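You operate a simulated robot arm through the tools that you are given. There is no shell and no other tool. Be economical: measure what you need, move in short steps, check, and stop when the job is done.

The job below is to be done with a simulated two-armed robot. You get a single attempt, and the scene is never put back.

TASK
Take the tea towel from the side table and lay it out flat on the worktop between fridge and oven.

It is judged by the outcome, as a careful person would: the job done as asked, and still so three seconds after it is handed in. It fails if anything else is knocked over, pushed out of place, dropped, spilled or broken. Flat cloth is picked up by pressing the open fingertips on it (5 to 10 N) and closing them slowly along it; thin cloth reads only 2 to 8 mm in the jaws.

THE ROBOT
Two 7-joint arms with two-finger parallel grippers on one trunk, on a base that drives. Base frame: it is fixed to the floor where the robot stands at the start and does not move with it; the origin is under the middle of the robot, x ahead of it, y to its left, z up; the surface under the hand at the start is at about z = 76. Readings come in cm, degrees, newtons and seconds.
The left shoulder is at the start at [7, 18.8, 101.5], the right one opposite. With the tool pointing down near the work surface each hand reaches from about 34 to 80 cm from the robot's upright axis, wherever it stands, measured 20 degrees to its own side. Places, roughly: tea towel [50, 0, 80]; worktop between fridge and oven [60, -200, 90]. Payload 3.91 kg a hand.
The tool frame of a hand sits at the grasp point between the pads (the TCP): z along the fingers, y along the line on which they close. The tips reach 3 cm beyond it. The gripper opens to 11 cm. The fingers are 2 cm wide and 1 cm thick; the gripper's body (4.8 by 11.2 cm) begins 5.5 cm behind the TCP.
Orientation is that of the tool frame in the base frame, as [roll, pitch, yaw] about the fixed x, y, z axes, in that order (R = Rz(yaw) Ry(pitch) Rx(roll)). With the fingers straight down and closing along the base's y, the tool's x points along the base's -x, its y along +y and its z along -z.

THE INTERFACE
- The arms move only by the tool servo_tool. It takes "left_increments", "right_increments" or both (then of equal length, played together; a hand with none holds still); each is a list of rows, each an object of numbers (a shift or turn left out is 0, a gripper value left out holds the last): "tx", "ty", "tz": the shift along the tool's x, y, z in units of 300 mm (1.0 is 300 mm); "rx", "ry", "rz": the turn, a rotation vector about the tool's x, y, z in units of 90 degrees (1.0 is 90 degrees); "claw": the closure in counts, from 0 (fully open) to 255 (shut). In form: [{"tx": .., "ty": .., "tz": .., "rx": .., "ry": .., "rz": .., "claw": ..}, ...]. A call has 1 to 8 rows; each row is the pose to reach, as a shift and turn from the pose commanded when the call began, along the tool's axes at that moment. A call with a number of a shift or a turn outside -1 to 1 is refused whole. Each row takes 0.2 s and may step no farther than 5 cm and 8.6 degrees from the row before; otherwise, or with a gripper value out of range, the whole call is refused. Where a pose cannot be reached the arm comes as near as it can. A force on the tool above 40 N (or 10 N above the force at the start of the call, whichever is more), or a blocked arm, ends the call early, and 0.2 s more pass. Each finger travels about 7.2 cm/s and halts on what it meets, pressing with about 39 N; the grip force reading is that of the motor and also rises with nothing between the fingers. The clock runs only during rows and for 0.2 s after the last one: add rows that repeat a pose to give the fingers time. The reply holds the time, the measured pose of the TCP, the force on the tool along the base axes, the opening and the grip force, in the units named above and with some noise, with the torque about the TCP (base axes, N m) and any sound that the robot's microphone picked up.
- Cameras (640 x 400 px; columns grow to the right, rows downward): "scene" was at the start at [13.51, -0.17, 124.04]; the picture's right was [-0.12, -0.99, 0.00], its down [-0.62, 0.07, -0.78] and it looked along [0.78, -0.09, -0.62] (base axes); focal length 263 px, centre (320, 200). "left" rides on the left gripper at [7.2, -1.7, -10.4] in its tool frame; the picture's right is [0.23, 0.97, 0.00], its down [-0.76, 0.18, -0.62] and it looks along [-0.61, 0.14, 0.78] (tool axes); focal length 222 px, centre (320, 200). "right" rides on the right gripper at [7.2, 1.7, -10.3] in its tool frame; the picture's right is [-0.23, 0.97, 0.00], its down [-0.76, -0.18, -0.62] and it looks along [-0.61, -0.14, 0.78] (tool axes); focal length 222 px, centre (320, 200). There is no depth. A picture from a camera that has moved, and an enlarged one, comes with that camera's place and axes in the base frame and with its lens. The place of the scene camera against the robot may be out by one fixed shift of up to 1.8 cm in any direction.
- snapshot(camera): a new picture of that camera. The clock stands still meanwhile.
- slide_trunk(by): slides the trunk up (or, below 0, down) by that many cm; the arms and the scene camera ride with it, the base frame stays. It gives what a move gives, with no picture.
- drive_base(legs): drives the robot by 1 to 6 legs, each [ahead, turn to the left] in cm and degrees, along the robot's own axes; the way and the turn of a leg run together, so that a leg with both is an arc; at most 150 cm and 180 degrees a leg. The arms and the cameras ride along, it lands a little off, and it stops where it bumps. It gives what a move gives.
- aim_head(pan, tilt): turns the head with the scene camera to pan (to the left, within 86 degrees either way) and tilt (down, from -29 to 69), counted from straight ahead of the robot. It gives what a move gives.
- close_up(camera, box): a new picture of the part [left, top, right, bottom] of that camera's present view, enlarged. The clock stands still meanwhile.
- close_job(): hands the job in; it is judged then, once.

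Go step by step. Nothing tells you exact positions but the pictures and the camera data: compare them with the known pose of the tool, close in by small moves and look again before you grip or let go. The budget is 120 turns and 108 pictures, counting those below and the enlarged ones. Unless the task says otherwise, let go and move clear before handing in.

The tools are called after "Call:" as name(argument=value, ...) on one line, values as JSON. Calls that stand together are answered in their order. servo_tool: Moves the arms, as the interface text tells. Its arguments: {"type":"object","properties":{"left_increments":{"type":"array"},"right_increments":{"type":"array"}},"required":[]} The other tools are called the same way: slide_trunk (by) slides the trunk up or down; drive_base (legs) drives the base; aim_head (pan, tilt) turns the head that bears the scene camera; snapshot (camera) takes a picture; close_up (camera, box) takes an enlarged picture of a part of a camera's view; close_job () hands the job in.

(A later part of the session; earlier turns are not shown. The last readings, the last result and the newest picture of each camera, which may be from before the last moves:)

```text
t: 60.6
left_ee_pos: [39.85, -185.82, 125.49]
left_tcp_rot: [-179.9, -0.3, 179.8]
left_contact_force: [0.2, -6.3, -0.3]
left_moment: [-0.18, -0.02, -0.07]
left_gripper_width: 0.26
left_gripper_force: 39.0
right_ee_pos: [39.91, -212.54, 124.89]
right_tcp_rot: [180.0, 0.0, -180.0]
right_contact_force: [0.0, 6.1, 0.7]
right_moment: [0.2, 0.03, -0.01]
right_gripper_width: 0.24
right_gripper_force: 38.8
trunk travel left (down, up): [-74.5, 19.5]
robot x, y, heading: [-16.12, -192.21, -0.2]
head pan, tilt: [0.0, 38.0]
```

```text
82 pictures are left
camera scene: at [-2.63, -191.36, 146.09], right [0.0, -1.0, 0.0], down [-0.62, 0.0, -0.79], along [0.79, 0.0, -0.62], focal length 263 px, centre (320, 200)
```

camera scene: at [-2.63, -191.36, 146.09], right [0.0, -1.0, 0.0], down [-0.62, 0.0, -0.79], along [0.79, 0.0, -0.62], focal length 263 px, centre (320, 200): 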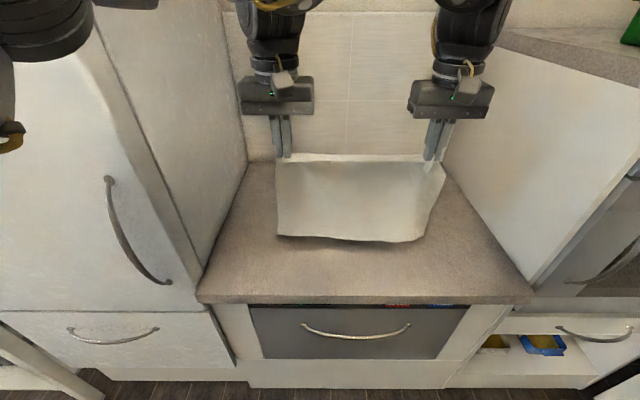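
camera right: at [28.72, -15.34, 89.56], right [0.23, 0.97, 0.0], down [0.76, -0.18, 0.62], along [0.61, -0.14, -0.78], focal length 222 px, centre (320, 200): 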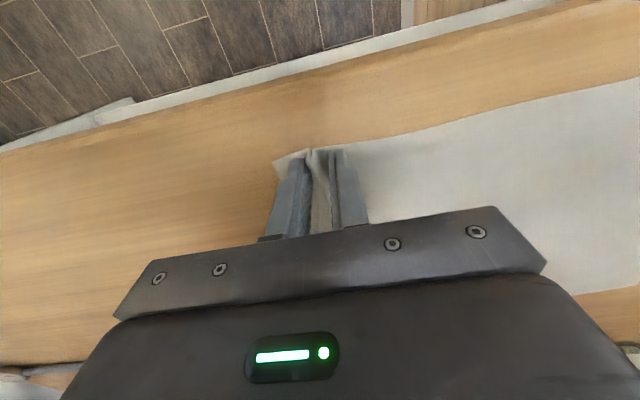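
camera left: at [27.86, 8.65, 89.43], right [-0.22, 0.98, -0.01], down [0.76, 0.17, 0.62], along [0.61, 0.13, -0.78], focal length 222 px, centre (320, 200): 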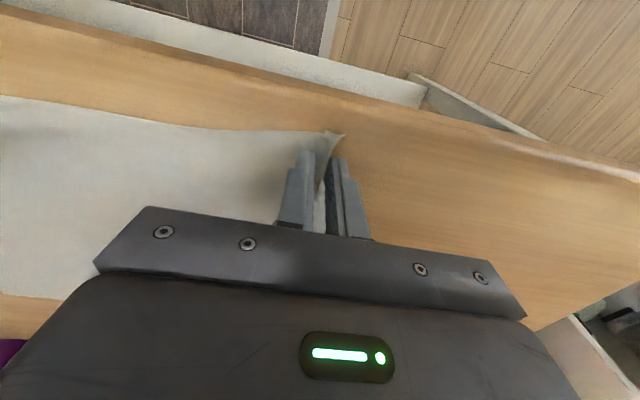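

Call:
servo_tool(left_increments=[{"tx": 0.04, "tz": 0.08}, {"tx": 0.08, "tz": 0.16}, {"tx": 0.1, "tz": 0.24}, {"tx": 0.1, "tz": 0.24}], right_increments=[{"tx": 0.04, "tz": 0.07}, {"tx": 0.08, "tz": 0.14}, {"tx": 0.1, "tz": 0.22}, {"tx": 0.1, "tz": 0.22}])

Call:
snapshot(camera="scene")

```text
t: 61.6
left_ee_pos: [36.92, -185.74, 118.2]
left_tcp_rot: [-179.9, -0.2, 179.8]
left_contact_force: [-0.1, -5.4, 0.0]
left_moment: [-0.18, -0.01, -0.03]
left_gripper_width: 0.26
left_gripper_force: 39.2
right_ee_pos: [36.83, -212.33, 118.37]
right_tcp_rot: [179.8, 0.0, 180.0]
right_contact_force: [0.0, 6.2, 0.5]
right_moment: [0.17, 0.0, -0.04]
right_gripper_width: 0.24
right_gripper_force: 39.1
trunk travel left (down, up): [-74.5, 19.5]
robot x, y, heading: [-16.11, -192.18, -0.3]
head pan, tilt: [0.0, 38.0]
```

```text
81 pictures are left
camera scene: at [-2.63, -191.36, 146.09], right [0.0, -1.0, 0.0], down [-0.62, 0.0, -0.79], along [0.79, 0.0, -0.62], focal length 263 px, centre (320, 200)
```

scene: 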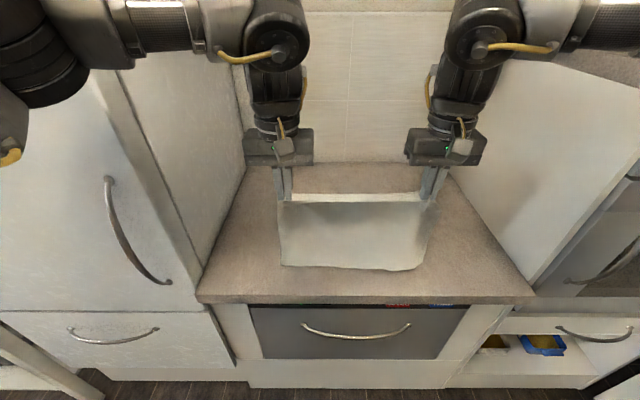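

Call:
servo_tool(left_increments=[{"tx": -0.01, "tz": 0.05}, {"tx": -0.03, "tz": 0.1}, {"tx": -0.06, "tz": 0.15}, {"tx": -0.1, "tz": 0.2}, {"tx": -0.14, "tz": 0.25}, {"tx": -0.18, "tz": 0.3}, {"tx": -0.22, "tz": 0.35}, {"tx": -0.25, "tz": 0.38}], right_increments=[{"tx": -0.01, "tz": 0.05}, {"tx": -0.03, "tz": 0.1}, {"tx": -0.06, "tz": 0.15}, {"tx": -0.1, "tz": 0.2}, {"tx": -0.14, "tz": 0.25}, {"tx": -0.18, "tz": 0.3}, {"tx": -0.22, "tz": 0.35}, {"tx": -0.25, "tz": 0.38}])

Call:
snapshot(camera="scene")

```text
t: 63.4
left_ee_pos: [44.38, -185.64, 106.85]
left_tcp_rot: [-179.9, -0.3, 179.7]
left_contact_force: [0.3, -6.1, -0.3]
left_moment: [-0.2, 0.0, -0.04]
left_gripper_width: 0.26
left_gripper_force: 39.1
right_ee_pos: [44.59, -212.48, 107.0]
right_tcp_rot: [180.0, 0.0, 179.8]
right_contact_force: [-0.3, 6.2, 0.4]
right_moment: [0.24, 0.01, 0.01]
right_gripper_width: 0.27
right_gripper_force: 39.0
trunk travel left (down, up): [-74.5, 19.5]
robot x, y, heading: [-15.97, -191.93, -0.0]
head pan, tilt: [0.0, 38.0]
```

```text
80 pictures are left
camera scene: at [-2.51, -191.38, 146.08], right [0.0, -1.0, 0.0], down [-0.62, 0.0, -0.79], along [0.79, 0.0, -0.62], focal length 263 px, centre (320, 200)
```

scene: 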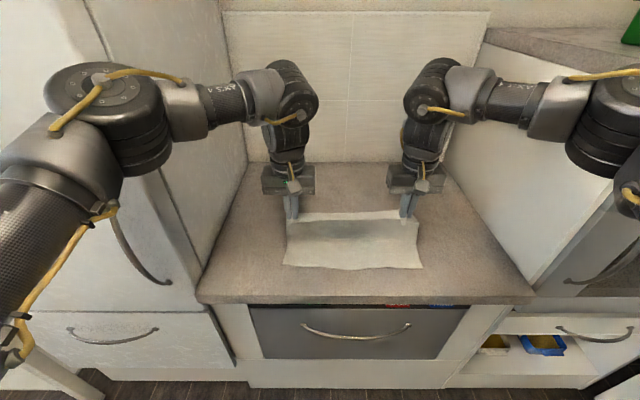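

The near edge has landed at x≈40 and the cloth is laying toward me as wished. Continuing forward and down.

Call:
servo_tool(left_increments=[{"tx": -0.05, "tz": 0.04}, {"tx": -0.1, "tz": 0.08}, {"tx": -0.15, "tz": 0.12}, {"tx": -0.2, "tz": 0.16}, {"tx": -0.25, "tz": 0.2}, {"tx": -0.3, "tz": 0.24}, {"tx": -0.35, "tz": 0.28}, {"tx": -0.4, "tz": 0.32}], right_increments=[{"tx": -0.05, "tz": 0.04}, {"tx": -0.1, "tz": 0.08}, {"tx": -0.15, "tz": 0.12}, {"tx": -0.2, "tz": 0.16}, {"tx": -0.25, "tz": 0.2}, {"tx": -0.3, "tz": 0.24}, {"tx": -0.35, "tz": 0.28}, {"tx": -0.4, "tz": 0.32}])

Call:
snapshot(camera="scene")

Call:
snapshot(camera="left")

```text
t: 65.2
left_ee_pos: [51.88, -186.75, 98.79]
left_tcp_rot: [-179.8, -0.2, 179.8]
left_contact_force: [-0.6, -0.5, -0.8]
left_moment: [-0.01, 0.0, -0.04]
left_gripper_width: 0.26
left_gripper_force: 39.7
left hand out of reach, approached as far as the arm can: row 6, 7, 8
right_ee_pos: [54.87, -212.43, 98.83]
right_tcp_rot: [180.0, 0.1, 179.9]
right_contact_force: [0.0, 1.4, 0.5]
right_moment: [0.0, 0.01, -0.08]
right_gripper_width: 0.23
right_gripper_force: 38.9
right hand out of reach, approached as far as the arm can: row 8
trunk travel left (down, up): [-74.5, 19.5]
robot x, y, heading: [-16.05, -191.97, 0.0]
head pan, tilt: [0.0, 38.0]
```

```text
79 pictures are left
camera scene: at [-2.58, -191.34, 146.08], right [0.0, -1.0, 0.0], down [-0.62, 0.0, -0.79], along [0.79, 0.0, -0.62], focal length 263 px, centre (320, 200)
```

scene: 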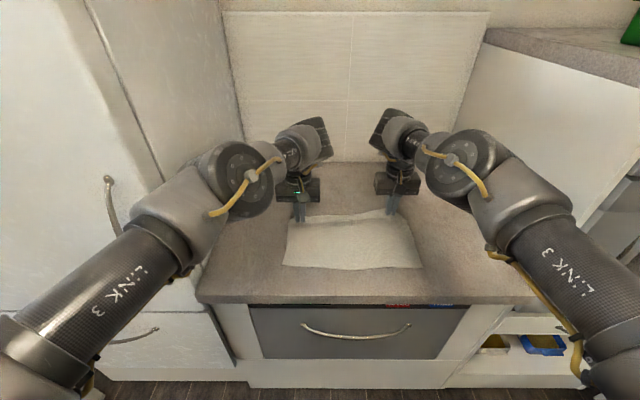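

```text
78 pictures are left
camera left: at [44.61, -188.46, 109.1], right [-0.22, 0.97, 0.0], down [0.76, 0.18, 0.62], along [0.6, 0.14, -0.78], focal length 222 px, centre (320, 200)
```

left: 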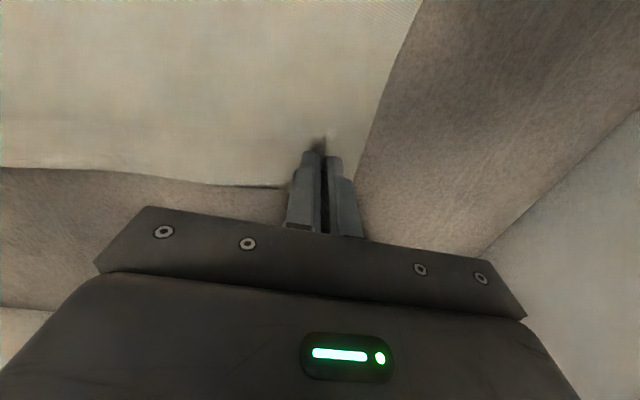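

The left hand is at its reach limit pointing straight down. I tilt both fingers outward while going forward to gain reach.

Call:
servo_tool(left_increments=[{"tx": -0.0, "ry": -0.08}, {"tx": -0.03, "ry": -0.16, "ty": 0.01}, {"tx": -0.07, "ry": -0.24, "ty": 0.02}, {"tx": -0.12, "ry": -0.32, "ty": 0.03}, {"tx": -0.17, "ry": -0.4, "ty": 0.03}, {"tx": -0.17, "ry": -0.4, "ty": 0.03}], right_increments=[{"tx": 0, "ry": -0.08}, {"tx": -0.0, "ry": -0.16}, {"tx": -0.02, "ry": -0.24}, {"tx": -0.04, "ry": -0.32}, {"tx": -0.07, "ry": -0.4}, {"tx": -0.07, "ry": -0.4}])

Call:
snapshot(camera="scene")

```text
t: 66.6
left_ee_pos: [57.0, -185.85, 98.52]
left_tcp_rot: [-179.9, 35.8, 179.9]
left_contact_force: [0.1, -3.7, -0.7]
left_moment: [-0.1, 0.03, -0.11]
left_gripper_width: 0.24
left_gripper_force: 39.1
right_ee_pos: [57.09, -212.36, 98.59]
right_tcp_rot: [180.0, 36.1, 180.0]
right_contact_force: [-0.2, 3.9, -0.3]
right_moment: [0.08, -0.02, 0.05]
right_gripper_width: 0.23
right_gripper_force: 39.3
trunk travel left (down, up): [-74.5, 19.5]
robot x, y, heading: [-16.24, -192.1, -0.1]
head pan, tilt: [0.0, 38.0]
```

```text
77 pictures are left
camera scene: at [-2.61, -191.34, 146.09], right [0.0, -1.0, 0.0], down [-0.62, 0.0, -0.79], along [0.79, 0.0, -0.62], focal length 263 px, centre (320, 200)
```

scene: 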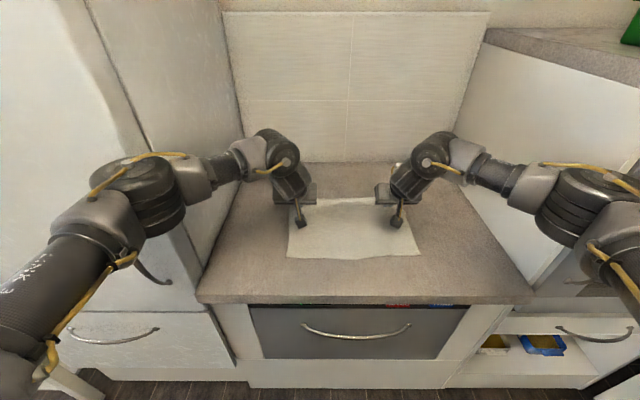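

Call:
servo_tool(left_increments=[{"tx": -0.025, "tz": 0.05}, {"tx": -0.05, "tz": 0.1}, {"tx": -0.075, "tz": 0.16}, {"tx": -0.093, "tz": 0.212}, {"tx": -0.093, "tz": 0.212}], right_increments=[{"tx": -0.025, "tz": 0.05}, {"tx": -0.05, "tz": 0.1}, {"tx": -0.075, "tz": 0.16}, {"tx": -0.093, "tz": 0.212}, {"tx": -0.093, "tz": 0.212}])

Call:
snapshot(camera="scene")

Call:
snapshot(camera="left")

Call:
snapshot(camera="right")

```text
t: 67.8
left_ee_pos: [62.93, -185.84, 94.96]
left_tcp_rot: [-180.0, 35.9, 179.8]
left_contact_force: [-0.1, -4.4, 0.9]
left_moment: [-0.12, -0.01, -0.07]
left_gripper_width: 0.25
left_gripper_force: 39.0
right_ee_pos: [62.9, -212.36, 95.04]
right_tcp_rot: [179.9, 36.0, 179.8]
right_contact_force: [-0.1, 4.4, -0.4]
right_moment: [0.09, -0.01, 0.07]
right_gripper_width: 0.23
right_gripper_force: 39.2
trunk travel left (down, up): [-74.5, 19.5]
robot x, y, heading: [-16.02, -191.78, 0.0]
head pan, tilt: [0.0, 38.0]
```

```text
76 pictures are left
camera scene: at [-2.69, -191.35, 146.1], right [0.0, -1.0, 0.0], down [-0.62, 0.0, -0.79], along [0.79, 0.0, -0.62], focal length 263 px, centre (320, 200)
```

scene: 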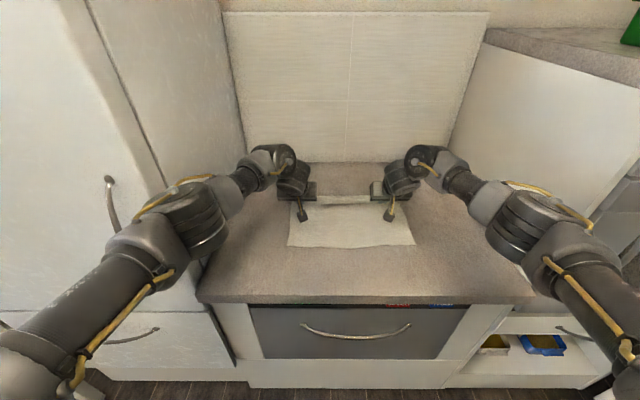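

```text
75 pictures are left
camera left: at [50.98, -187.43, 99.15], right [-0.18, 0.97, -0.13], down [0.25, 0.18, 0.95], along [0.95, 0.14, -0.28], focal length 222 px, centre (320, 200)
```

left: 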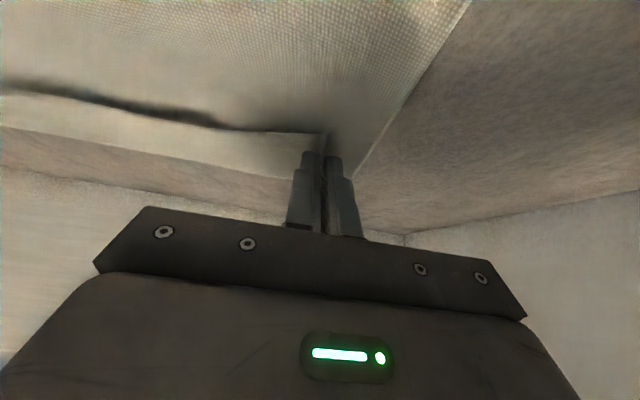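

```text
74 pictures are left
camera right: at [51.04, -210.63, 99.3], right [0.18, 0.97, 0.13], down [0.25, -0.18, 0.95], along [0.95, -0.14, -0.28], focal length 222 px, centre (320, 200)
```

right: 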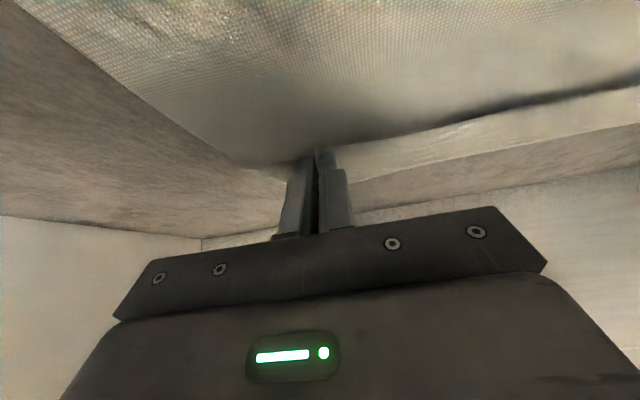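

Call:
close_up(camera="scene", box=[260, 150, 440, 262])

Call:
close_up(camera="left", box=[0, 0, 480, 240])

```text
3.56 times, centred on (350, 206) of scene
camera zoom: at [-2.69, -191.35, 146.1], right [0.0, -1.0, 0.0], down [-0.62, 0.0, -0.79], along [0.79, 0.0, -0.62], focal length 936 px, centre (213, 179)
```

zoom: 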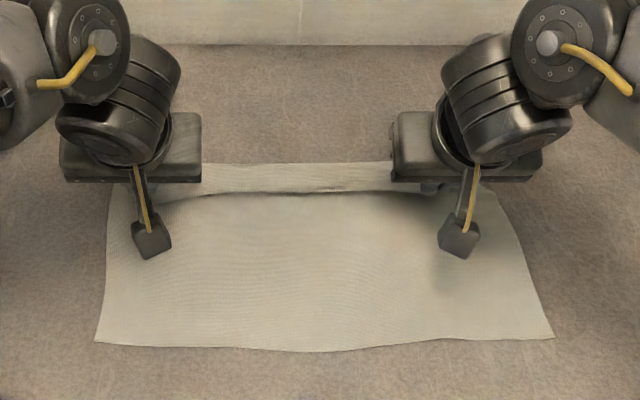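

```text
1.33 times, centred on (240, 120) of left
camera zoom: at [50.98, -187.43, 99.15], right [-0.18, 0.97, -0.13], down [0.25, 0.18, 0.95], along [0.95, 0.14, -0.28], focal length 296 px, centre (427, 307)
```

zoom: 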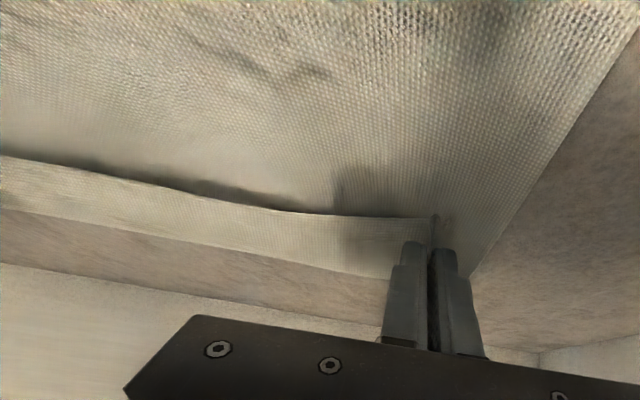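

The cloth doubled: it bellied forward under the hands instead of trailing. I lift it off again and will re-lay it with the hands leading forward as soon as the lower edge touches.

Call:
servo_tool(left_increments=[{"tx": 0.011, "tz": -0.07}, {"tx": 0.022, "tz": -0.14}, {"tx": 0.033, "tz": -0.21}, {"tx": 0.044, "tz": -0.28}], right_increments=[{"tx": 0.011, "tz": -0.07}, {"tx": 0.022, "tz": -0.14}, {"tx": 0.033, "tz": -0.21}, {"tx": 0.044, "tz": -0.28}])

Call:
servo_tool(left_increments=[{"tx": 0.02, "tz": -0.063, "ry": 0.08}, {"tx": 0.04, "tz": -0.126, "ry": 0.16}, {"tx": 0.06, "tz": -0.19, "ry": 0.24}, {"tx": 0.08, "tz": -0.25, "ry": 0.32}, {"tx": 0.098, "tz": -0.319, "ry": 0.4}, {"tx": 0.098, "tz": -0.319, "ry": 0.4}], right_increments=[{"tx": 0.02, "tz": -0.063, "ry": 0.08}, {"tx": 0.04, "tz": -0.126, "ry": 0.16}, {"tx": 0.06, "tz": -0.19, "ry": 0.24}, {"tx": 0.08, "tz": -0.25, "ry": 0.32}, {"tx": 0.098, "tz": -0.319, "ry": 0.4}, {"tx": 0.098, "tz": -0.319, "ry": 0.4}])

```text
t: 68.8
left_ee_pos: [56.95, -185.73, 101.13]
left_tcp_rot: [-179.9, 35.9, 179.8]
left_contact_force: [-0.5, -3.7, 0.4]
left_moment: [-0.09, 0.01, -0.08]
left_gripper_width: 0.24
left_gripper_force: 39.0
right_ee_pos: [56.85, -212.36, 101.16]
right_tcp_rot: [-180.0, 36.1, 179.9]
right_contact_force: [-0.4, 3.4, -0.2]
right_moment: [0.11, -0.01, 0.05]
right_gripper_width: 0.23
right_gripper_force: 38.9
trunk travel left (down, up): [-74.5, 19.5]
robot x, y, heading: [-16.24, -191.9, 0.1]
head pan, tilt: [0.0, 38.0]
```

```text
t: 70.2
left_ee_pos: [49.13, -185.78, 107.08]
left_tcp_rot: [-179.9, -0.3, 179.8]
left_contact_force: [0.5, -5.9, -0.6]
left_moment: [-0.24, 0.01, 0.01]
left_gripper_width: 0.27
left_gripper_force: 38.9
right_ee_pos: [49.15, -212.39, 107.15]
right_tcp_rot: [179.9, 0.0, 179.9]
right_contact_force: [-0.1, 5.5, 0.1]
right_moment: [0.23, 0.02, 0.0]
right_gripper_width: 0.22
right_gripper_force: 39.5
trunk travel left (down, up): [-74.5, 19.5]
robot x, y, heading: [-16.12, -192.13, 0.0]
head pan, tilt: [0.0, 38.0]
```

Call:
servo_tool(left_increments=[{"tx": 0.05, "tz": -0.12}, {"tx": 0.1, "tz": -0.24}, {"tx": 0.18, "tz": -0.36}, {"tx": 0.28, "tz": -0.467}, {"tx": 0.387, "tz": -0.467}, {"tx": 0.42, "tz": -0.467}, {"tx": 0.42, "tz": -0.467}, {"tx": 0.42, "tz": -0.467}], right_increments=[{"tx": 0.05, "tz": -0.12}, {"tx": 0.1, "tz": -0.24}, {"tx": 0.18, "tz": -0.36}, {"tx": 0.28, "tz": -0.467}, {"tx": 0.387, "tz": -0.467}, {"tx": 0.42, "tz": -0.467}, {"tx": 0.42, "tz": -0.467}, {"tx": 0.42, "tz": -0.467}])

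Call:
snapshot(camera="scene")

Call:
snapshot(camera="left")

```text
t: 72.0
left_ee_pos: [36.38, -185.75, 121.2]
left_tcp_rot: [-179.9, -0.2, 179.8]
left_contact_force: [0.7, -6.5, 0.4]
left_moment: [-0.22, -0.01, -0.02]
left_gripper_width: 0.25
left_gripper_force: 39.1
right_ee_pos: [36.53, -212.68, 121.09]
right_tcp_rot: [179.9, 0.0, 179.8]
right_contact_force: [-0.3, 7.0, 0.3]
right_moment: [0.24, 0.01, 0.03]
right_gripper_width: 0.19
right_gripper_force: 38.9
trunk travel left (down, up): [-74.5, 19.5]
robot x, y, heading: [-15.98, -192.16, -0.2]
head pan, tilt: [0.0, 38.0]
```

```text
71 pictures are left
camera scene: at [-2.58, -191.38, 146.08], right [0.0, -1.0, 0.0], down [-0.62, 0.0, -0.79], along [0.79, 0.0, -0.62], focal length 263 px, centre (320, 200)
```

scene: 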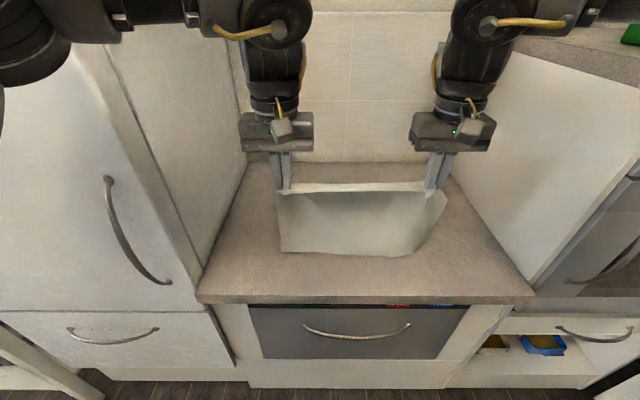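

```text
70 pictures are left
camera left: at [29.17, -187.4, 131.46], right [-0.22, 0.97, 0.0], down [0.76, 0.18, 0.62], along [0.6, 0.14, -0.78], focal length 222 px, centre (320, 200)
```

left: 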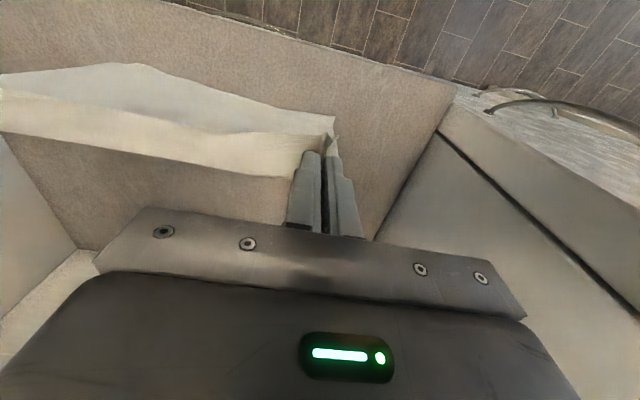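

The towel hangs straight again. I back off 3 cm for room, then touch down and lead forward along an arc.

Call:
drive_base(legs=[[-3, 0]])

Call:
servo_tool(left_increments=[{"tz": 0.06}, {"tz": 0.12}, {"tz": 0.18}, {"tz": 0.23}, {"tz": 0.23}, {"tz": 0.23}], right_increments=[{"tz": 0.06}, {"tz": 0.12}, {"tz": 0.18}, {"tz": 0.23}, {"tz": 0.23}, {"tz": 0.23}])

Call:
snapshot(camera="scene")

Call:
snapshot(camera="left")

```text
t: 72.8
left_ee_pos: [34.01, -185.77, 120.73]
left_tcp_rot: [-179.9, -0.6, 179.8]
left_contact_force: [0.9, -6.4, 0.2]
left_moment: [-0.21, 0.03, 0.0]
left_gripper_width: 0.27
left_gripper_force: 39.1
right_ee_pos: [34.1, -212.51, 120.73]
right_tcp_rot: [-179.9, -0.3, 180.0]
right_contact_force: [-0.8, 7.9, -0.9]
right_moment: [0.25, 0.07, 0.04]
right_gripper_width: 0.22
right_gripper_force: 38.8
trunk travel left (down, up): [-74.5, 19.5]
robot x, y, heading: [-19.11, -192.26, -0.2]
head pan, tilt: [0.0, 38.0]
```

```text
t: 74.2
left_ee_pos: [33.36, -185.86, 114.25]
left_tcp_rot: [-179.9, -0.2, 179.8]
left_contact_force: [-0.8, -8.3, -0.5]
left_moment: [-0.16, -0.02, -0.01]
left_gripper_width: 0.24
left_gripper_force: 39.3
right_ee_pos: [33.6, -212.53, 114.28]
right_tcp_rot: [179.9, 0.0, 180.0]
right_contact_force: [-1.2, 6.4, 0.2]
right_moment: [0.24, 0.06, -0.01]
right_gripper_width: 0.23
right_gripper_force: 39.0
trunk travel left (down, up): [-74.5, 19.5]
robot x, y, heading: [-18.92, -192.04, -0.3]
head pan, tilt: [0.0, 38.0]
```

```text
69 pictures are left
camera scene: at [-5.68, -191.35, 146.1], right [0.0, -1.0, 0.0], down [-0.62, 0.0, -0.79], along [0.79, 0.0, -0.62], focal length 263 px, centre (320, 200)
```

scene: 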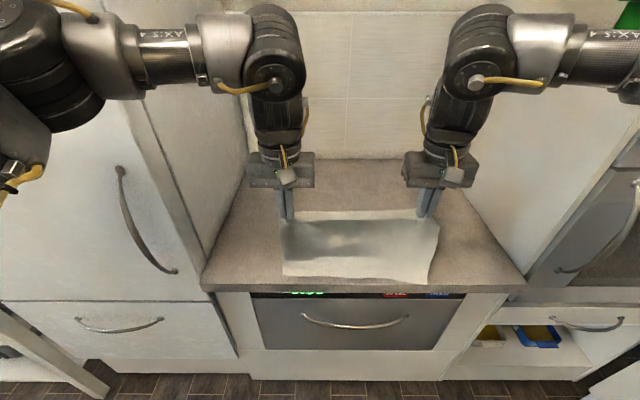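

```text
68 pictures are left
camera left: at [26.01, -187.42, 124.61], right [-0.22, 0.97, 0.0], down [0.76, 0.18, 0.62], along [0.6, 0.14, -0.78], focal length 222 px, centre (320, 200)
```

left: 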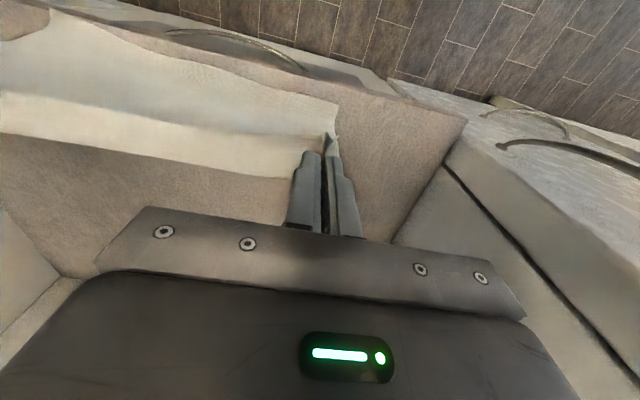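

The lower edge touches at x≈34. Now leading forward along the arc.

Call:
servo_tool(left_increments=[{"tx": -0.06, "tz": 0.01}, {"tx": -0.12, "tz": 0.023}, {"tx": -0.19, "tz": 0.05}, {"tx": -0.253, "tz": 0.077}, {"tx": -0.315, "tz": 0.11}, {"tx": -0.37, "tz": 0.143}, {"tx": -0.42, "tz": 0.185}, {"tx": -0.46, "tz": 0.227}], right_increments=[{"tx": -0.06, "tz": 0.01}, {"tx": -0.12, "tz": 0.023}, {"tx": -0.19, "tz": 0.05}, {"tx": -0.253, "tz": 0.077}, {"tx": -0.315, "tz": 0.11}, {"tx": -0.37, "tz": 0.143}, {"tx": -0.42, "tz": 0.185}, {"tx": -0.46, "tz": 0.227}])

Call:
snapshot(camera="scene")

Call:
snapshot(camera="left")

```text
t: 76.0
left_ee_pos: [47.12, -185.8, 107.13]
left_tcp_rot: [-179.9, -0.2, 179.7]
left_contact_force: [0.2, -5.2, 0.3]
left_moment: [-0.2, -0.01, -0.02]
left_gripper_width: 0.22
left_gripper_force: 39.4
right_ee_pos: [47.38, -212.64, 107.32]
right_tcp_rot: [179.9, -0.2, -180.0]
right_contact_force: [-0.5, 7.0, 0.6]
right_moment: [0.21, 0.01, -0.01]
right_gripper_width: 0.24
right_gripper_force: 39.5
trunk travel left (down, up): [-74.5, 19.5]
robot x, y, heading: [-19.27, -192.28, -0.6]
head pan, tilt: [0.0, 38.0]
```

```text
67 pictures are left
camera scene: at [-5.43, -191.39, 146.08], right [0.0, -1.0, 0.0], down [-0.62, 0.0, -0.79], along [0.79, 0.0, -0.62], focal length 263 px, centre (320, 200)
```

scene: 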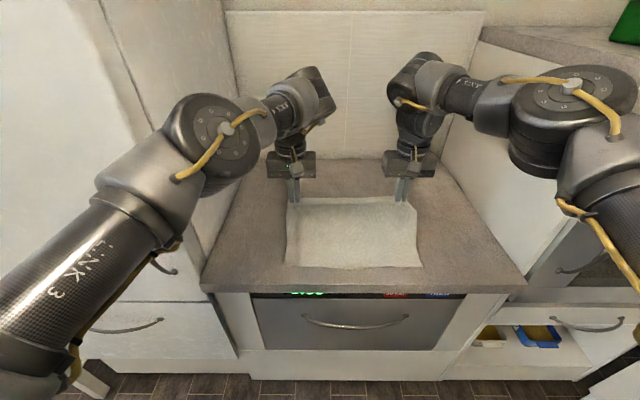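

```text
66 pictures are left
camera left: at [40.03, -187.51, 117.48], right [-0.22, 0.97, 0.0], down [0.77, 0.18, 0.62], along [0.6, 0.14, -0.79], focal length 222 px, centre (320, 200)
```

left: 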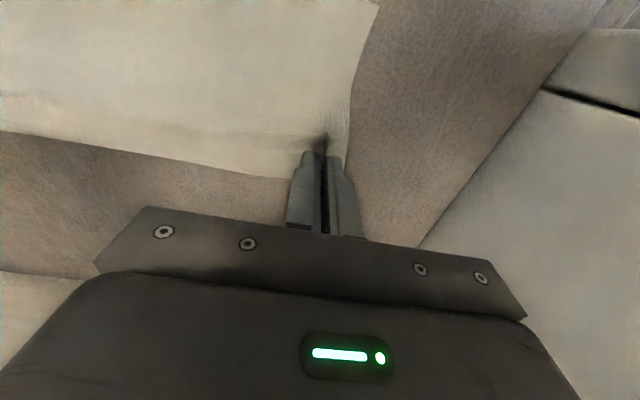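

Call:
servo_tool(left_increments=[{"tx": -0.067, "tz": 0.023, "ry": -0.08}, {"tx": -0.133, "tz": 0.057, "ry": -0.16}, {"tx": -0.2, "tz": 0.1, "ry": -0.24}, {"tx": -0.257, "tz": 0.157, "ry": -0.32}, {"tx": -0.307, "tz": 0.223, "ry": -0.4}, {"tx": -0.35, "tz": 0.29, "ry": -0.4}, {"tx": -0.37, "tz": 0.34, "ry": -0.4}], right_increments=[{"tx": -0.067, "tz": 0.023, "ry": -0.08}, {"tx": -0.133, "tz": 0.057, "ry": -0.16}, {"tx": -0.2, "tz": 0.1, "ry": -0.24}, {"tx": -0.257, "tz": 0.157, "ry": -0.32}, {"tx": -0.307, "tz": 0.223, "ry": -0.4}, {"tx": -0.35, "tz": 0.29, "ry": -0.4}, {"tx": -0.37, "tz": 0.34, "ry": -0.4}])

Call:
close_up(camera="scene", box=[160, 130, 480, 330])

Call:
snapshot(camera="left")

```text
t: 77.7
left_ee_pos: [58.38, -185.85, 96.87]
left_tcp_rot: [-179.9, 35.6, 180.0]
left_contact_force: [-0.6, -4.0, 0.0]
left_moment: [-0.08, 0.03, -0.14]
left_gripper_width: 0.24
left_gripper_force: 38.9
right_ee_pos: [58.44, -212.56, 97.05]
right_tcp_rot: [180.0, 35.9, 180.0]
right_contact_force: [-1.1, 4.2, -0.4]
right_moment: [0.11, 0.0, 0.07]
right_gripper_width: 0.22
right_gripper_force: 38.5
trunk travel left (down, up): [-74.5, 19.5]
robot x, y, heading: [-19.44, -192.06, -0.1]
head pan, tilt: [0.0, 38.0]
```

```text
2.00 times, centred on (320, 230) of scene
camera zoom: at [-5.46, -191.37, 146.08], right [0.0, -1.0, 0.0], down [-0.62, 0.0, -0.79], along [0.79, 0.0, -0.62], focal length 527 px, centre (320, 140)
```

zoom: 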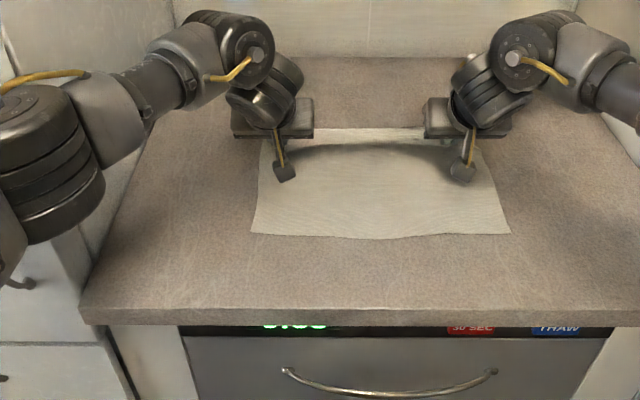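

```text
64 pictures are left
camera left: at [46.41, -187.48, 101.06], right [-0.18, 0.97, -0.13], down [0.26, 0.18, 0.95], along [0.95, 0.14, -0.28], focal length 222 px, centre (320, 200)
```

left: 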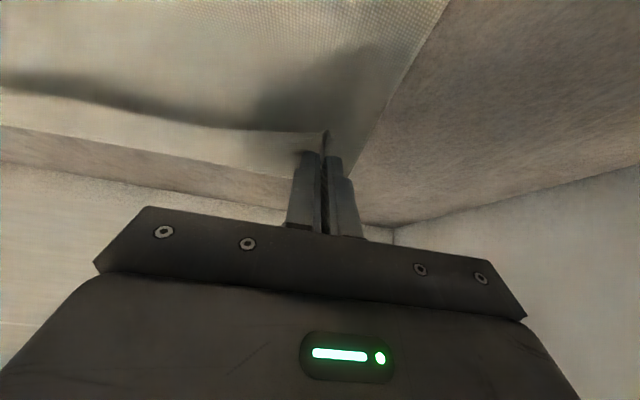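

The pads hold the edge so that the cloth leaves them on the far side; laying away from me therefore doubles it. The natural way is free edge far, hands coming back toward me. I raise the trunk with the fingers still tilted outward, which gives the far reach at height.

Call:
slide_trunk(by=17)

Call:
servo_tool(left_increments=[{"tx": -0.03, "tz": -0.05}, {"tx": -0.06, "tz": -0.1}, {"tx": -0.1, "tz": -0.16}, {"tx": -0.13, "tz": -0.21}, {"tx": -0.13, "tz": -0.21}], right_increments=[{"tx": -0.03, "tz": -0.05}, {"tx": -0.06, "tz": -0.1}, {"tx": -0.1, "tz": -0.16}, {"tx": -0.13, "tz": -0.21}, {"tx": -0.13, "tz": -0.21}])

Call:
snapshot(camera="scene")

```text
t: 79.6
left_ee_pos: [58.42, -185.84, 113.89]
left_tcp_rot: [-179.9, 35.7, 179.8]
left_contact_force: [0.2, -3.4, -0.2]
left_moment: [-0.12, 0.02, -0.12]
left_gripper_width: 0.26
left_gripper_force: 38.6
right_ee_pos: [58.29, -212.44, 113.91]
right_tcp_rot: [-179.9, 36.0, 179.9]
right_contact_force: [-0.3, 4.1, 0.1]
right_moment: [0.1, 0.03, 0.06]
right_gripper_width: 0.24
right_gripper_force: 39.1
trunk travel left (down, up): [-91.5, 2.5]
robot x, y, heading: [-18.87, -191.83, -0.1]
head pan, tilt: [0.0, 38.0]
```

```text
t: 80.8
left_ee_pos: [57.63, -185.83, 121.42]
left_tcp_rot: [-179.9, 35.7, 179.8]
left_contact_force: [0.2, -4.3, -1.6]
left_moment: [-0.1, 0.03, -0.08]
left_gripper_width: 0.27
left_gripper_force: 39.2
right_ee_pos: [57.89, -212.42, 121.39]
right_tcp_rot: [179.8, 35.9, 179.9]
right_contact_force: [-0.1, 3.4, 0.5]
right_moment: [0.11, 0.03, 0.06]
right_gripper_width: 0.23
right_gripper_force: 39.1
trunk travel left (down, up): [-91.5, 2.5]
robot x, y, heading: [-19.25, -192.1, 0.0]
head pan, tilt: [0.0, 38.0]
```

```text
63 pictures are left
camera scene: at [-5.54, -191.37, 163.08], right [0.0, -1.0, 0.0], down [-0.62, 0.0, -0.79], along [0.79, 0.0, -0.62], focal length 263 px, centre (320, 200)
```

scene: 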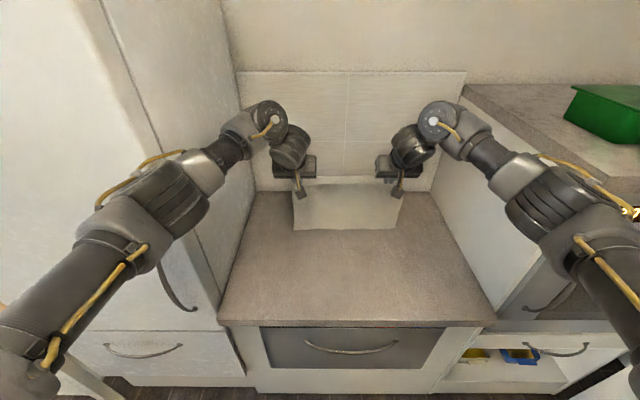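

Reach at height is good now and the cloth hangs free. Extending farther forward.

Call:
servo_tool(left_increments=[{"tx": -0.05, "tz": 0.05}, {"tx": -0.1, "tz": 0.1}, {"tx": -0.15, "tz": 0.15}, {"tx": -0.2, "tz": 0.2}, {"tx": -0.2, "tz": 0.2}, {"tx": -0.2, "tz": 0.2}], right_increments=[{"tx": -0.05, "tz": 0.05}, {"tx": -0.1, "tz": 0.1}, {"tx": -0.15, "tz": 0.15}, {"tx": -0.2, "tz": 0.2}, {"tx": -0.2, "tz": 0.2}, {"tx": -0.2, "tz": 0.2}])

Call:
snapshot(camera="scene")

Call:
snapshot(camera="left")

```text
t: 82.2
left_ee_pos: [64.0, -185.96, 120.41]
left_tcp_rot: [-179.9, 35.7, 179.7]
left_contact_force: [0.9, -4.6, -0.9]
left_moment: [-0.14, -0.01, -0.09]
left_gripper_width: 0.26
left_gripper_force: 38.7
left hand out of reach, approached as far as the arm can: row 4, 5, 6
right_ee_pos: [66.16, -212.52, 120.12]
right_tcp_rot: [179.9, 35.9, 179.9]
right_contact_force: [-0.1, 5.2, 0.5]
right_moment: [0.11, 0.0, 0.11]
right_gripper_width: 0.22
right_gripper_force: 39.2
trunk travel left (down, up): [-91.5, 2.5]
robot x, y, heading: [-19.29, -192.14, -0.1]
head pan, tilt: [0.0, 38.0]
```

```text
62 pictures are left
camera scene: at [-5.59, -191.49, 163.08], right [0.0, -1.0, 0.0], down [-0.62, 0.0, -0.79], along [0.79, 0.0, -0.62], focal length 263 px, centre (320, 200)
```

scene: 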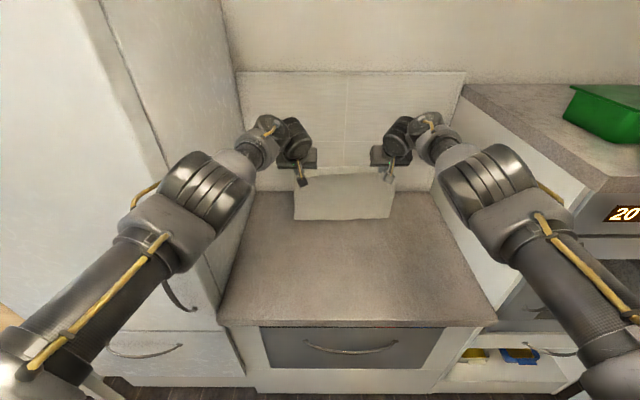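

```text
61 pictures are left
camera left: at [51.97, -187.65, 124.61], right [-0.18, 0.97, -0.13], down [0.26, 0.18, 0.95], along [0.95, 0.14, -0.28], focal length 222 px, centre (320, 200)
```

left: 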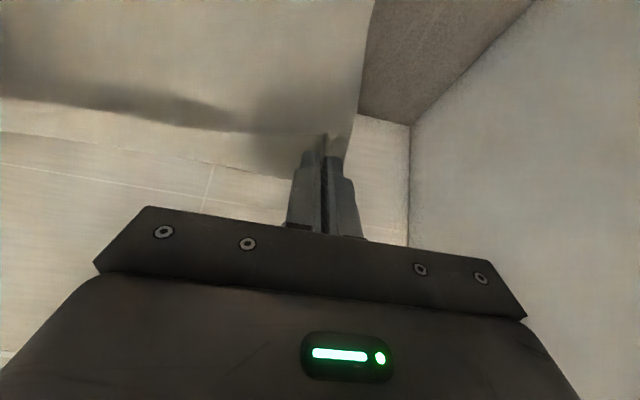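

Both hands are at x≈65 with the free edge hanging below. Now I lower and come back toward me, straightening the fingers on the way.

Call:
servo_tool(left_increments=[{"tx": 0.061, "tz": 0.055}, {"tx": 0.127, "tz": 0.089, "ry": 0.05}, {"tx": 0.206, "tz": 0.114, "ry": 0.1}, {"tx": 0.291, "tz": 0.134, "ry": 0.15}, {"tx": 0.379, "tz": 0.153, "ry": 0.2}, {"tx": 0.472, "tz": 0.168, "ry": 0.25}, {"tx": 0.565, "tz": 0.183, "ry": 0.3}, {"tx": 0.659, "tz": 0.197, "ry": 0.35}], right_increments=[{"tx": 0.075, "tz": 0.045}, {"tx": 0.155, "tz": 0.068, "ry": 0.05}, {"tx": 0.249, "tz": 0.083, "ry": 0.1}, {"tx": 0.348, "tz": 0.093, "ry": 0.15}, {"tx": 0.436, "tz": 0.112, "ry": 0.2}, {"tx": 0.529, "tz": 0.127, "ry": 0.25}, {"tx": 0.622, "tz": 0.142, "ry": 0.3}, {"tx": 0.716, "tz": 0.156, "ry": 0.35}])

Call:
snapshot(camera="scene")

Call:
snapshot(camera="left")

```text
t: 84.0
left_ee_pos: [51.47, -186.08, 104.09]
left_tcp_rot: [-180.0, 4.1, 179.8]
left_contact_force: [-1.2, -3.5, -0.6]
left_moment: [-0.13, 0.01, -0.07]
left_gripper_width: 0.28
left_gripper_force: 38.8
right_ee_pos: [51.41, -212.66, 103.6]
right_tcp_rot: [179.9, 4.3, 179.9]
right_contact_force: [1.0, 4.4, 0.7]
right_moment: [0.14, 0.03, 0.0]
right_gripper_width: 0.25
right_gripper_force: 39.6
trunk travel left (down, up): [-91.5, 2.5]
robot x, y, heading: [-19.0, -192.05, 0.3]
head pan, tilt: [0.0, 38.0]
```

```text
60 pictures are left
camera scene: at [-5.49, -191.44, 163.08], right [0.0, -1.0, 0.0], down [-0.62, 0.0, -0.79], along [0.79, 0.0, -0.62], focal length 263 px, centre (320, 200)
```

scene: 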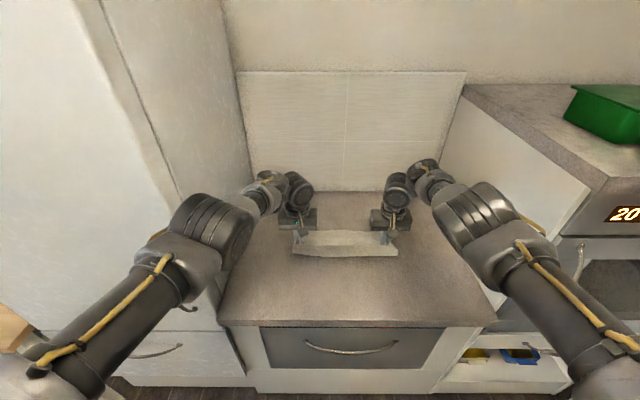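

```text
59 pictures are left
camera left: at [43.48, -187.7, 113.83], right [-0.22, 0.97, -0.02], down [0.72, 0.17, 0.68], along [0.66, 0.14, -0.74], focal length 222 px, centre (320, 200)
```

left: 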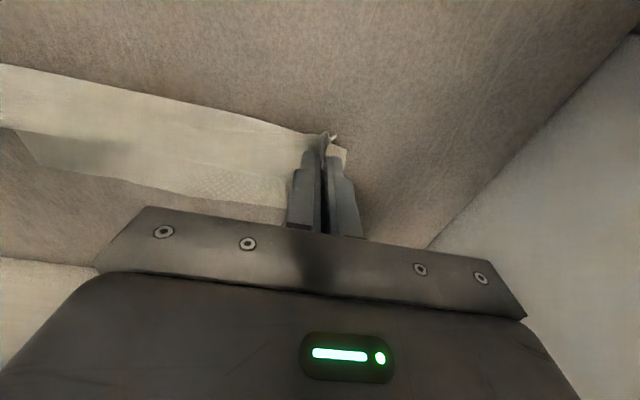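

The cloth is laying correctly now: free edge at x≈68, running back to the hands. I finish lowering.

Call:
servo_tool(left_increments=[{"tx": 0.052, "tz": 0.076, "ry": 0.02}, {"tx": 0.097, "tz": 0.14, "ry": 0.047}, {"tx": 0.141, "tz": 0.193, "ry": 0.047}, {"tx": 0.185, "tz": 0.24, "ry": 0.047}, {"tx": 0.22, "tz": 0.275, "ry": 0.047}, {"tx": 0.249, "tz": 0.296, "ry": 0.047}, {"tx": 0.249, "tz": 0.296, "ry": 0.047}], right_increments=[{"tx": 0.052, "tz": 0.07, "ry": 0.02}, {"tx": 0.097, "tz": 0.13, "ry": 0.047}, {"tx": 0.141, "tz": 0.18, "ry": 0.047}, {"tx": 0.185, "tz": 0.227, "ry": 0.047}, {"tx": 0.22, "tz": 0.262, "ry": 0.047}, {"tx": 0.249, "tz": 0.283, "ry": 0.047}, {"tx": 0.249, "tz": 0.283, "ry": 0.047}])

Call:
snapshot(camera="scene")

Call:
snapshot(camera="left")

Call:
snapshot(camera="right")

```text
t: 85.6
left_ee_pos: [44.53, -185.94, 94.63]
left_tcp_rot: [-179.9, 0.1, 179.8]
left_contact_force: [0.2, -3.0, -0.7]
left_moment: [-0.11, 0.0, -0.04]
left_gripper_width: 0.25
left_gripper_force: 39.0
right_ee_pos: [44.57, -212.52, 94.61]
right_tcp_rot: [180.0, 0.3, 179.9]
right_contact_force: [0.1, 3.5, 0.2]
right_moment: [0.1, -0.02, 0.03]
right_gripper_width: 0.24
right_gripper_force: 38.7
trunk travel left (down, up): [-91.5, 2.5]
robot x, y, heading: [-19.03, -192.05, 0.0]
head pan, tilt: [0.0, 38.0]
```

```text
58 pictures are left
camera scene: at [-5.56, -191.34, 163.08], right [0.0, -1.0, 0.0], down [-0.62, 0.0, -0.79], along [0.79, 0.0, -0.62], focal length 263 px, centre (320, 200)
```

scene: 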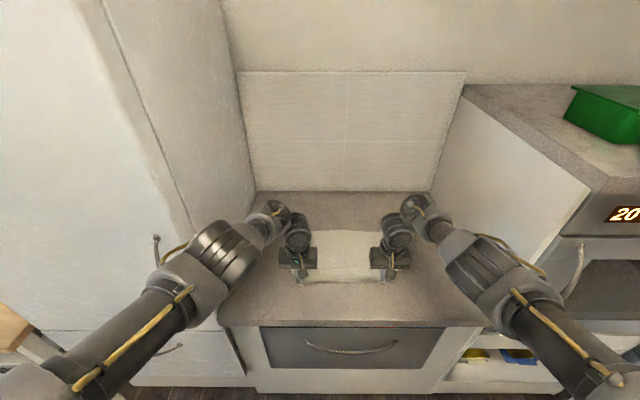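

```text
57 pictures are left
camera left: at [37.28, -187.58, 104.89], right [-0.22, 0.97, 0.0], down [0.76, 0.18, 0.62], along [0.61, 0.14, -0.78], focal length 222 px, centre (320, 200)
```

left: 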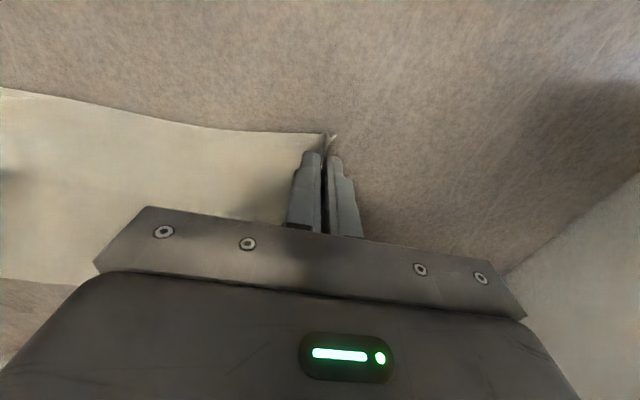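

```text
56 pictures are left
camera right: at [37.28, -210.66, 104.97], right [0.23, 0.97, 0.0], down [0.76, -0.18, 0.63], along [0.61, -0.14, -0.78], focal length 222 px, centre (320, 200)
```

right: 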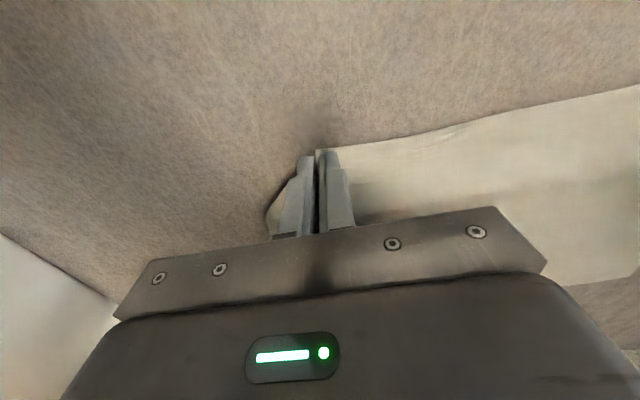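

Call:
servo_tool(left_increments=[{"tx": 0.02, "tz": 0.015}, {"tx": 0.04, "tz": 0.03}, {"tx": 0.05, "tz": 0.045}, {"tx": 0.05, "tz": 0.052}, {"tx": 0.05, "tz": 0.052}], right_increments=[{"tx": 0.02, "tz": 0.015}, {"tx": 0.04, "tz": 0.03}, {"tx": 0.05, "tz": 0.045}, {"tx": 0.05, "tz": 0.052}, {"tx": 0.05, "tz": 0.052}])

Call:
snapshot(camera="scene")

```text
t: 86.4
left_ee_pos: [43.4, -186.02, 94.25]
left_tcp_rot: [-179.7, 0.9, 179.5]
left_contact_force: [-4.9, -0.1, 23.5]
left_moment: [0.02, 0.19, -0.03]
left_gripper_width: 0.28
left_gripper_force: 39.3
right_ee_pos: [43.22, -212.38, 94.16]
right_tcp_rot: [179.7, 1.2, 179.8]
right_contact_force: [-3.3, 0.4, 17.1]
right_moment: [0.0, 0.07, 0.02]
right_gripper_width: 0.23
right_gripper_force: 39.2
trunk travel left (down, up): [-91.5, 2.5]
robot x, y, heading: [-19.36, -192.05, 0.0]
head pan, tilt: [0.0, 38.0]
stopped in row 4 (left hand): the force on the tool passed its limit at 43 N (the readings are from after the stop); the commanded pose is now the measured one
```

```text
55 pictures are left
camera scene: at [-6.23, -191.29, 163.16], right [0.0, -1.0, 0.0], down [-0.61, 0.0, -0.79], along [0.79, 0.0, -0.61], focal length 263 px, centre (320, 200)
```

scene: 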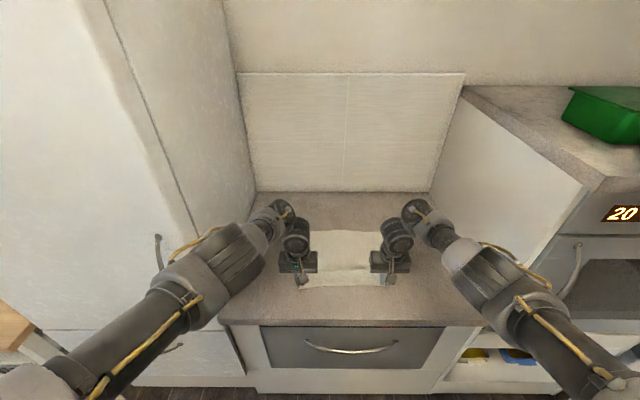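

The tips are on the worktop (surface ≈ 91). I ease the pressure slightly and open slowly so the fingers spread the pinched cloth back out.

Call:
servo_tool(left_increments=[{"tz": -0.004, "claw": 250}, {"tz": -0.004, "claw": 240}, {"tz": -0.004, "claw": 228}, {"tz": -0.004, "claw": 214}, {"tz": -0.004, "claw": 200}, {"tz": -0.004, "claw": 186}, {"tz": -0.004, "claw": 170}, {"tz": -0.004, "claw": 155}], right_increments=[{"tz": -0.003, "claw": 250}, {"tz": -0.003, "claw": 240}, {"tz": -0.003, "claw": 228}, {"tz": -0.003, "claw": 214}, {"tz": -0.003, "claw": 200}, {"tz": -0.003, "claw": 186}, {"tz": -0.003, "claw": 170}, {"tz": -0.003, "claw": 155}])

Call:
snapshot(camera="left")

Call:
snapshot(camera="right")

```text
t: 88.2
left_ee_pos: [43.1, -185.72, 94.18]
left_tcp_rot: [-179.6, 0.8, 179.7]
left_contact_force: [0.4, 3.2, 15.4]
left_moment: [-0.27, 0.1, 0.01]
left_gripper_width: 4.14
left_gripper_force: 0.0
right_ee_pos: [43.21, -212.16, 94.22]
right_tcp_rot: [180.0, 1.2, 179.9]
right_contact_force: [0.0, 5.6, 28.1]
right_moment: [-0.37, -0.17, 0.03]
right_gripper_width: 3.92
right_gripper_force: 0.1
trunk travel left (down, up): [-91.5, 2.5]
robot x, y, heading: [-19.05, -191.99, 0.0]
head pan, tilt: [0.0, 38.0]
```

```text
54 pictures are left
camera left: at [35.69, -187.4, 104.35], right [-0.22, 0.97, -0.01], down [0.75, 0.18, 0.63], along [0.62, 0.13, -0.77], focal length 222 px, centre (320, 200)
```

left: 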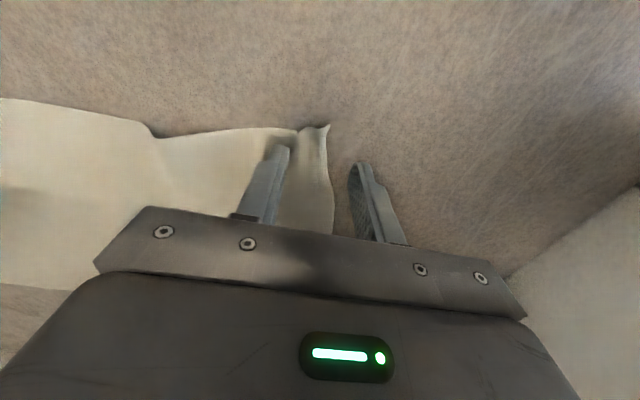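

```text
53 pictures are left
camera right: at [35.79, -210.37, 104.46], right [0.23, 0.97, 0.0], down [0.75, -0.18, 0.64], along [0.62, -0.14, -0.77], focal length 222 px, centre (320, 200)
```

right: 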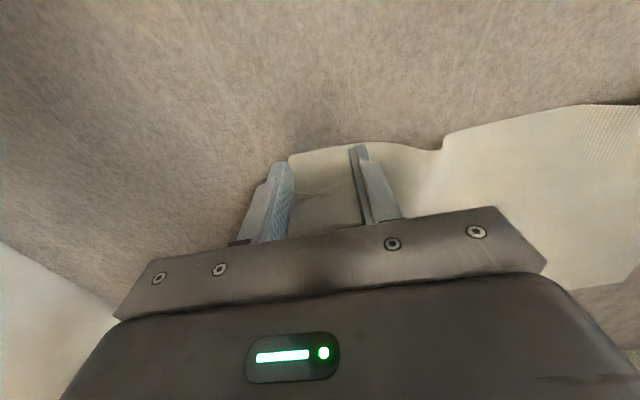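

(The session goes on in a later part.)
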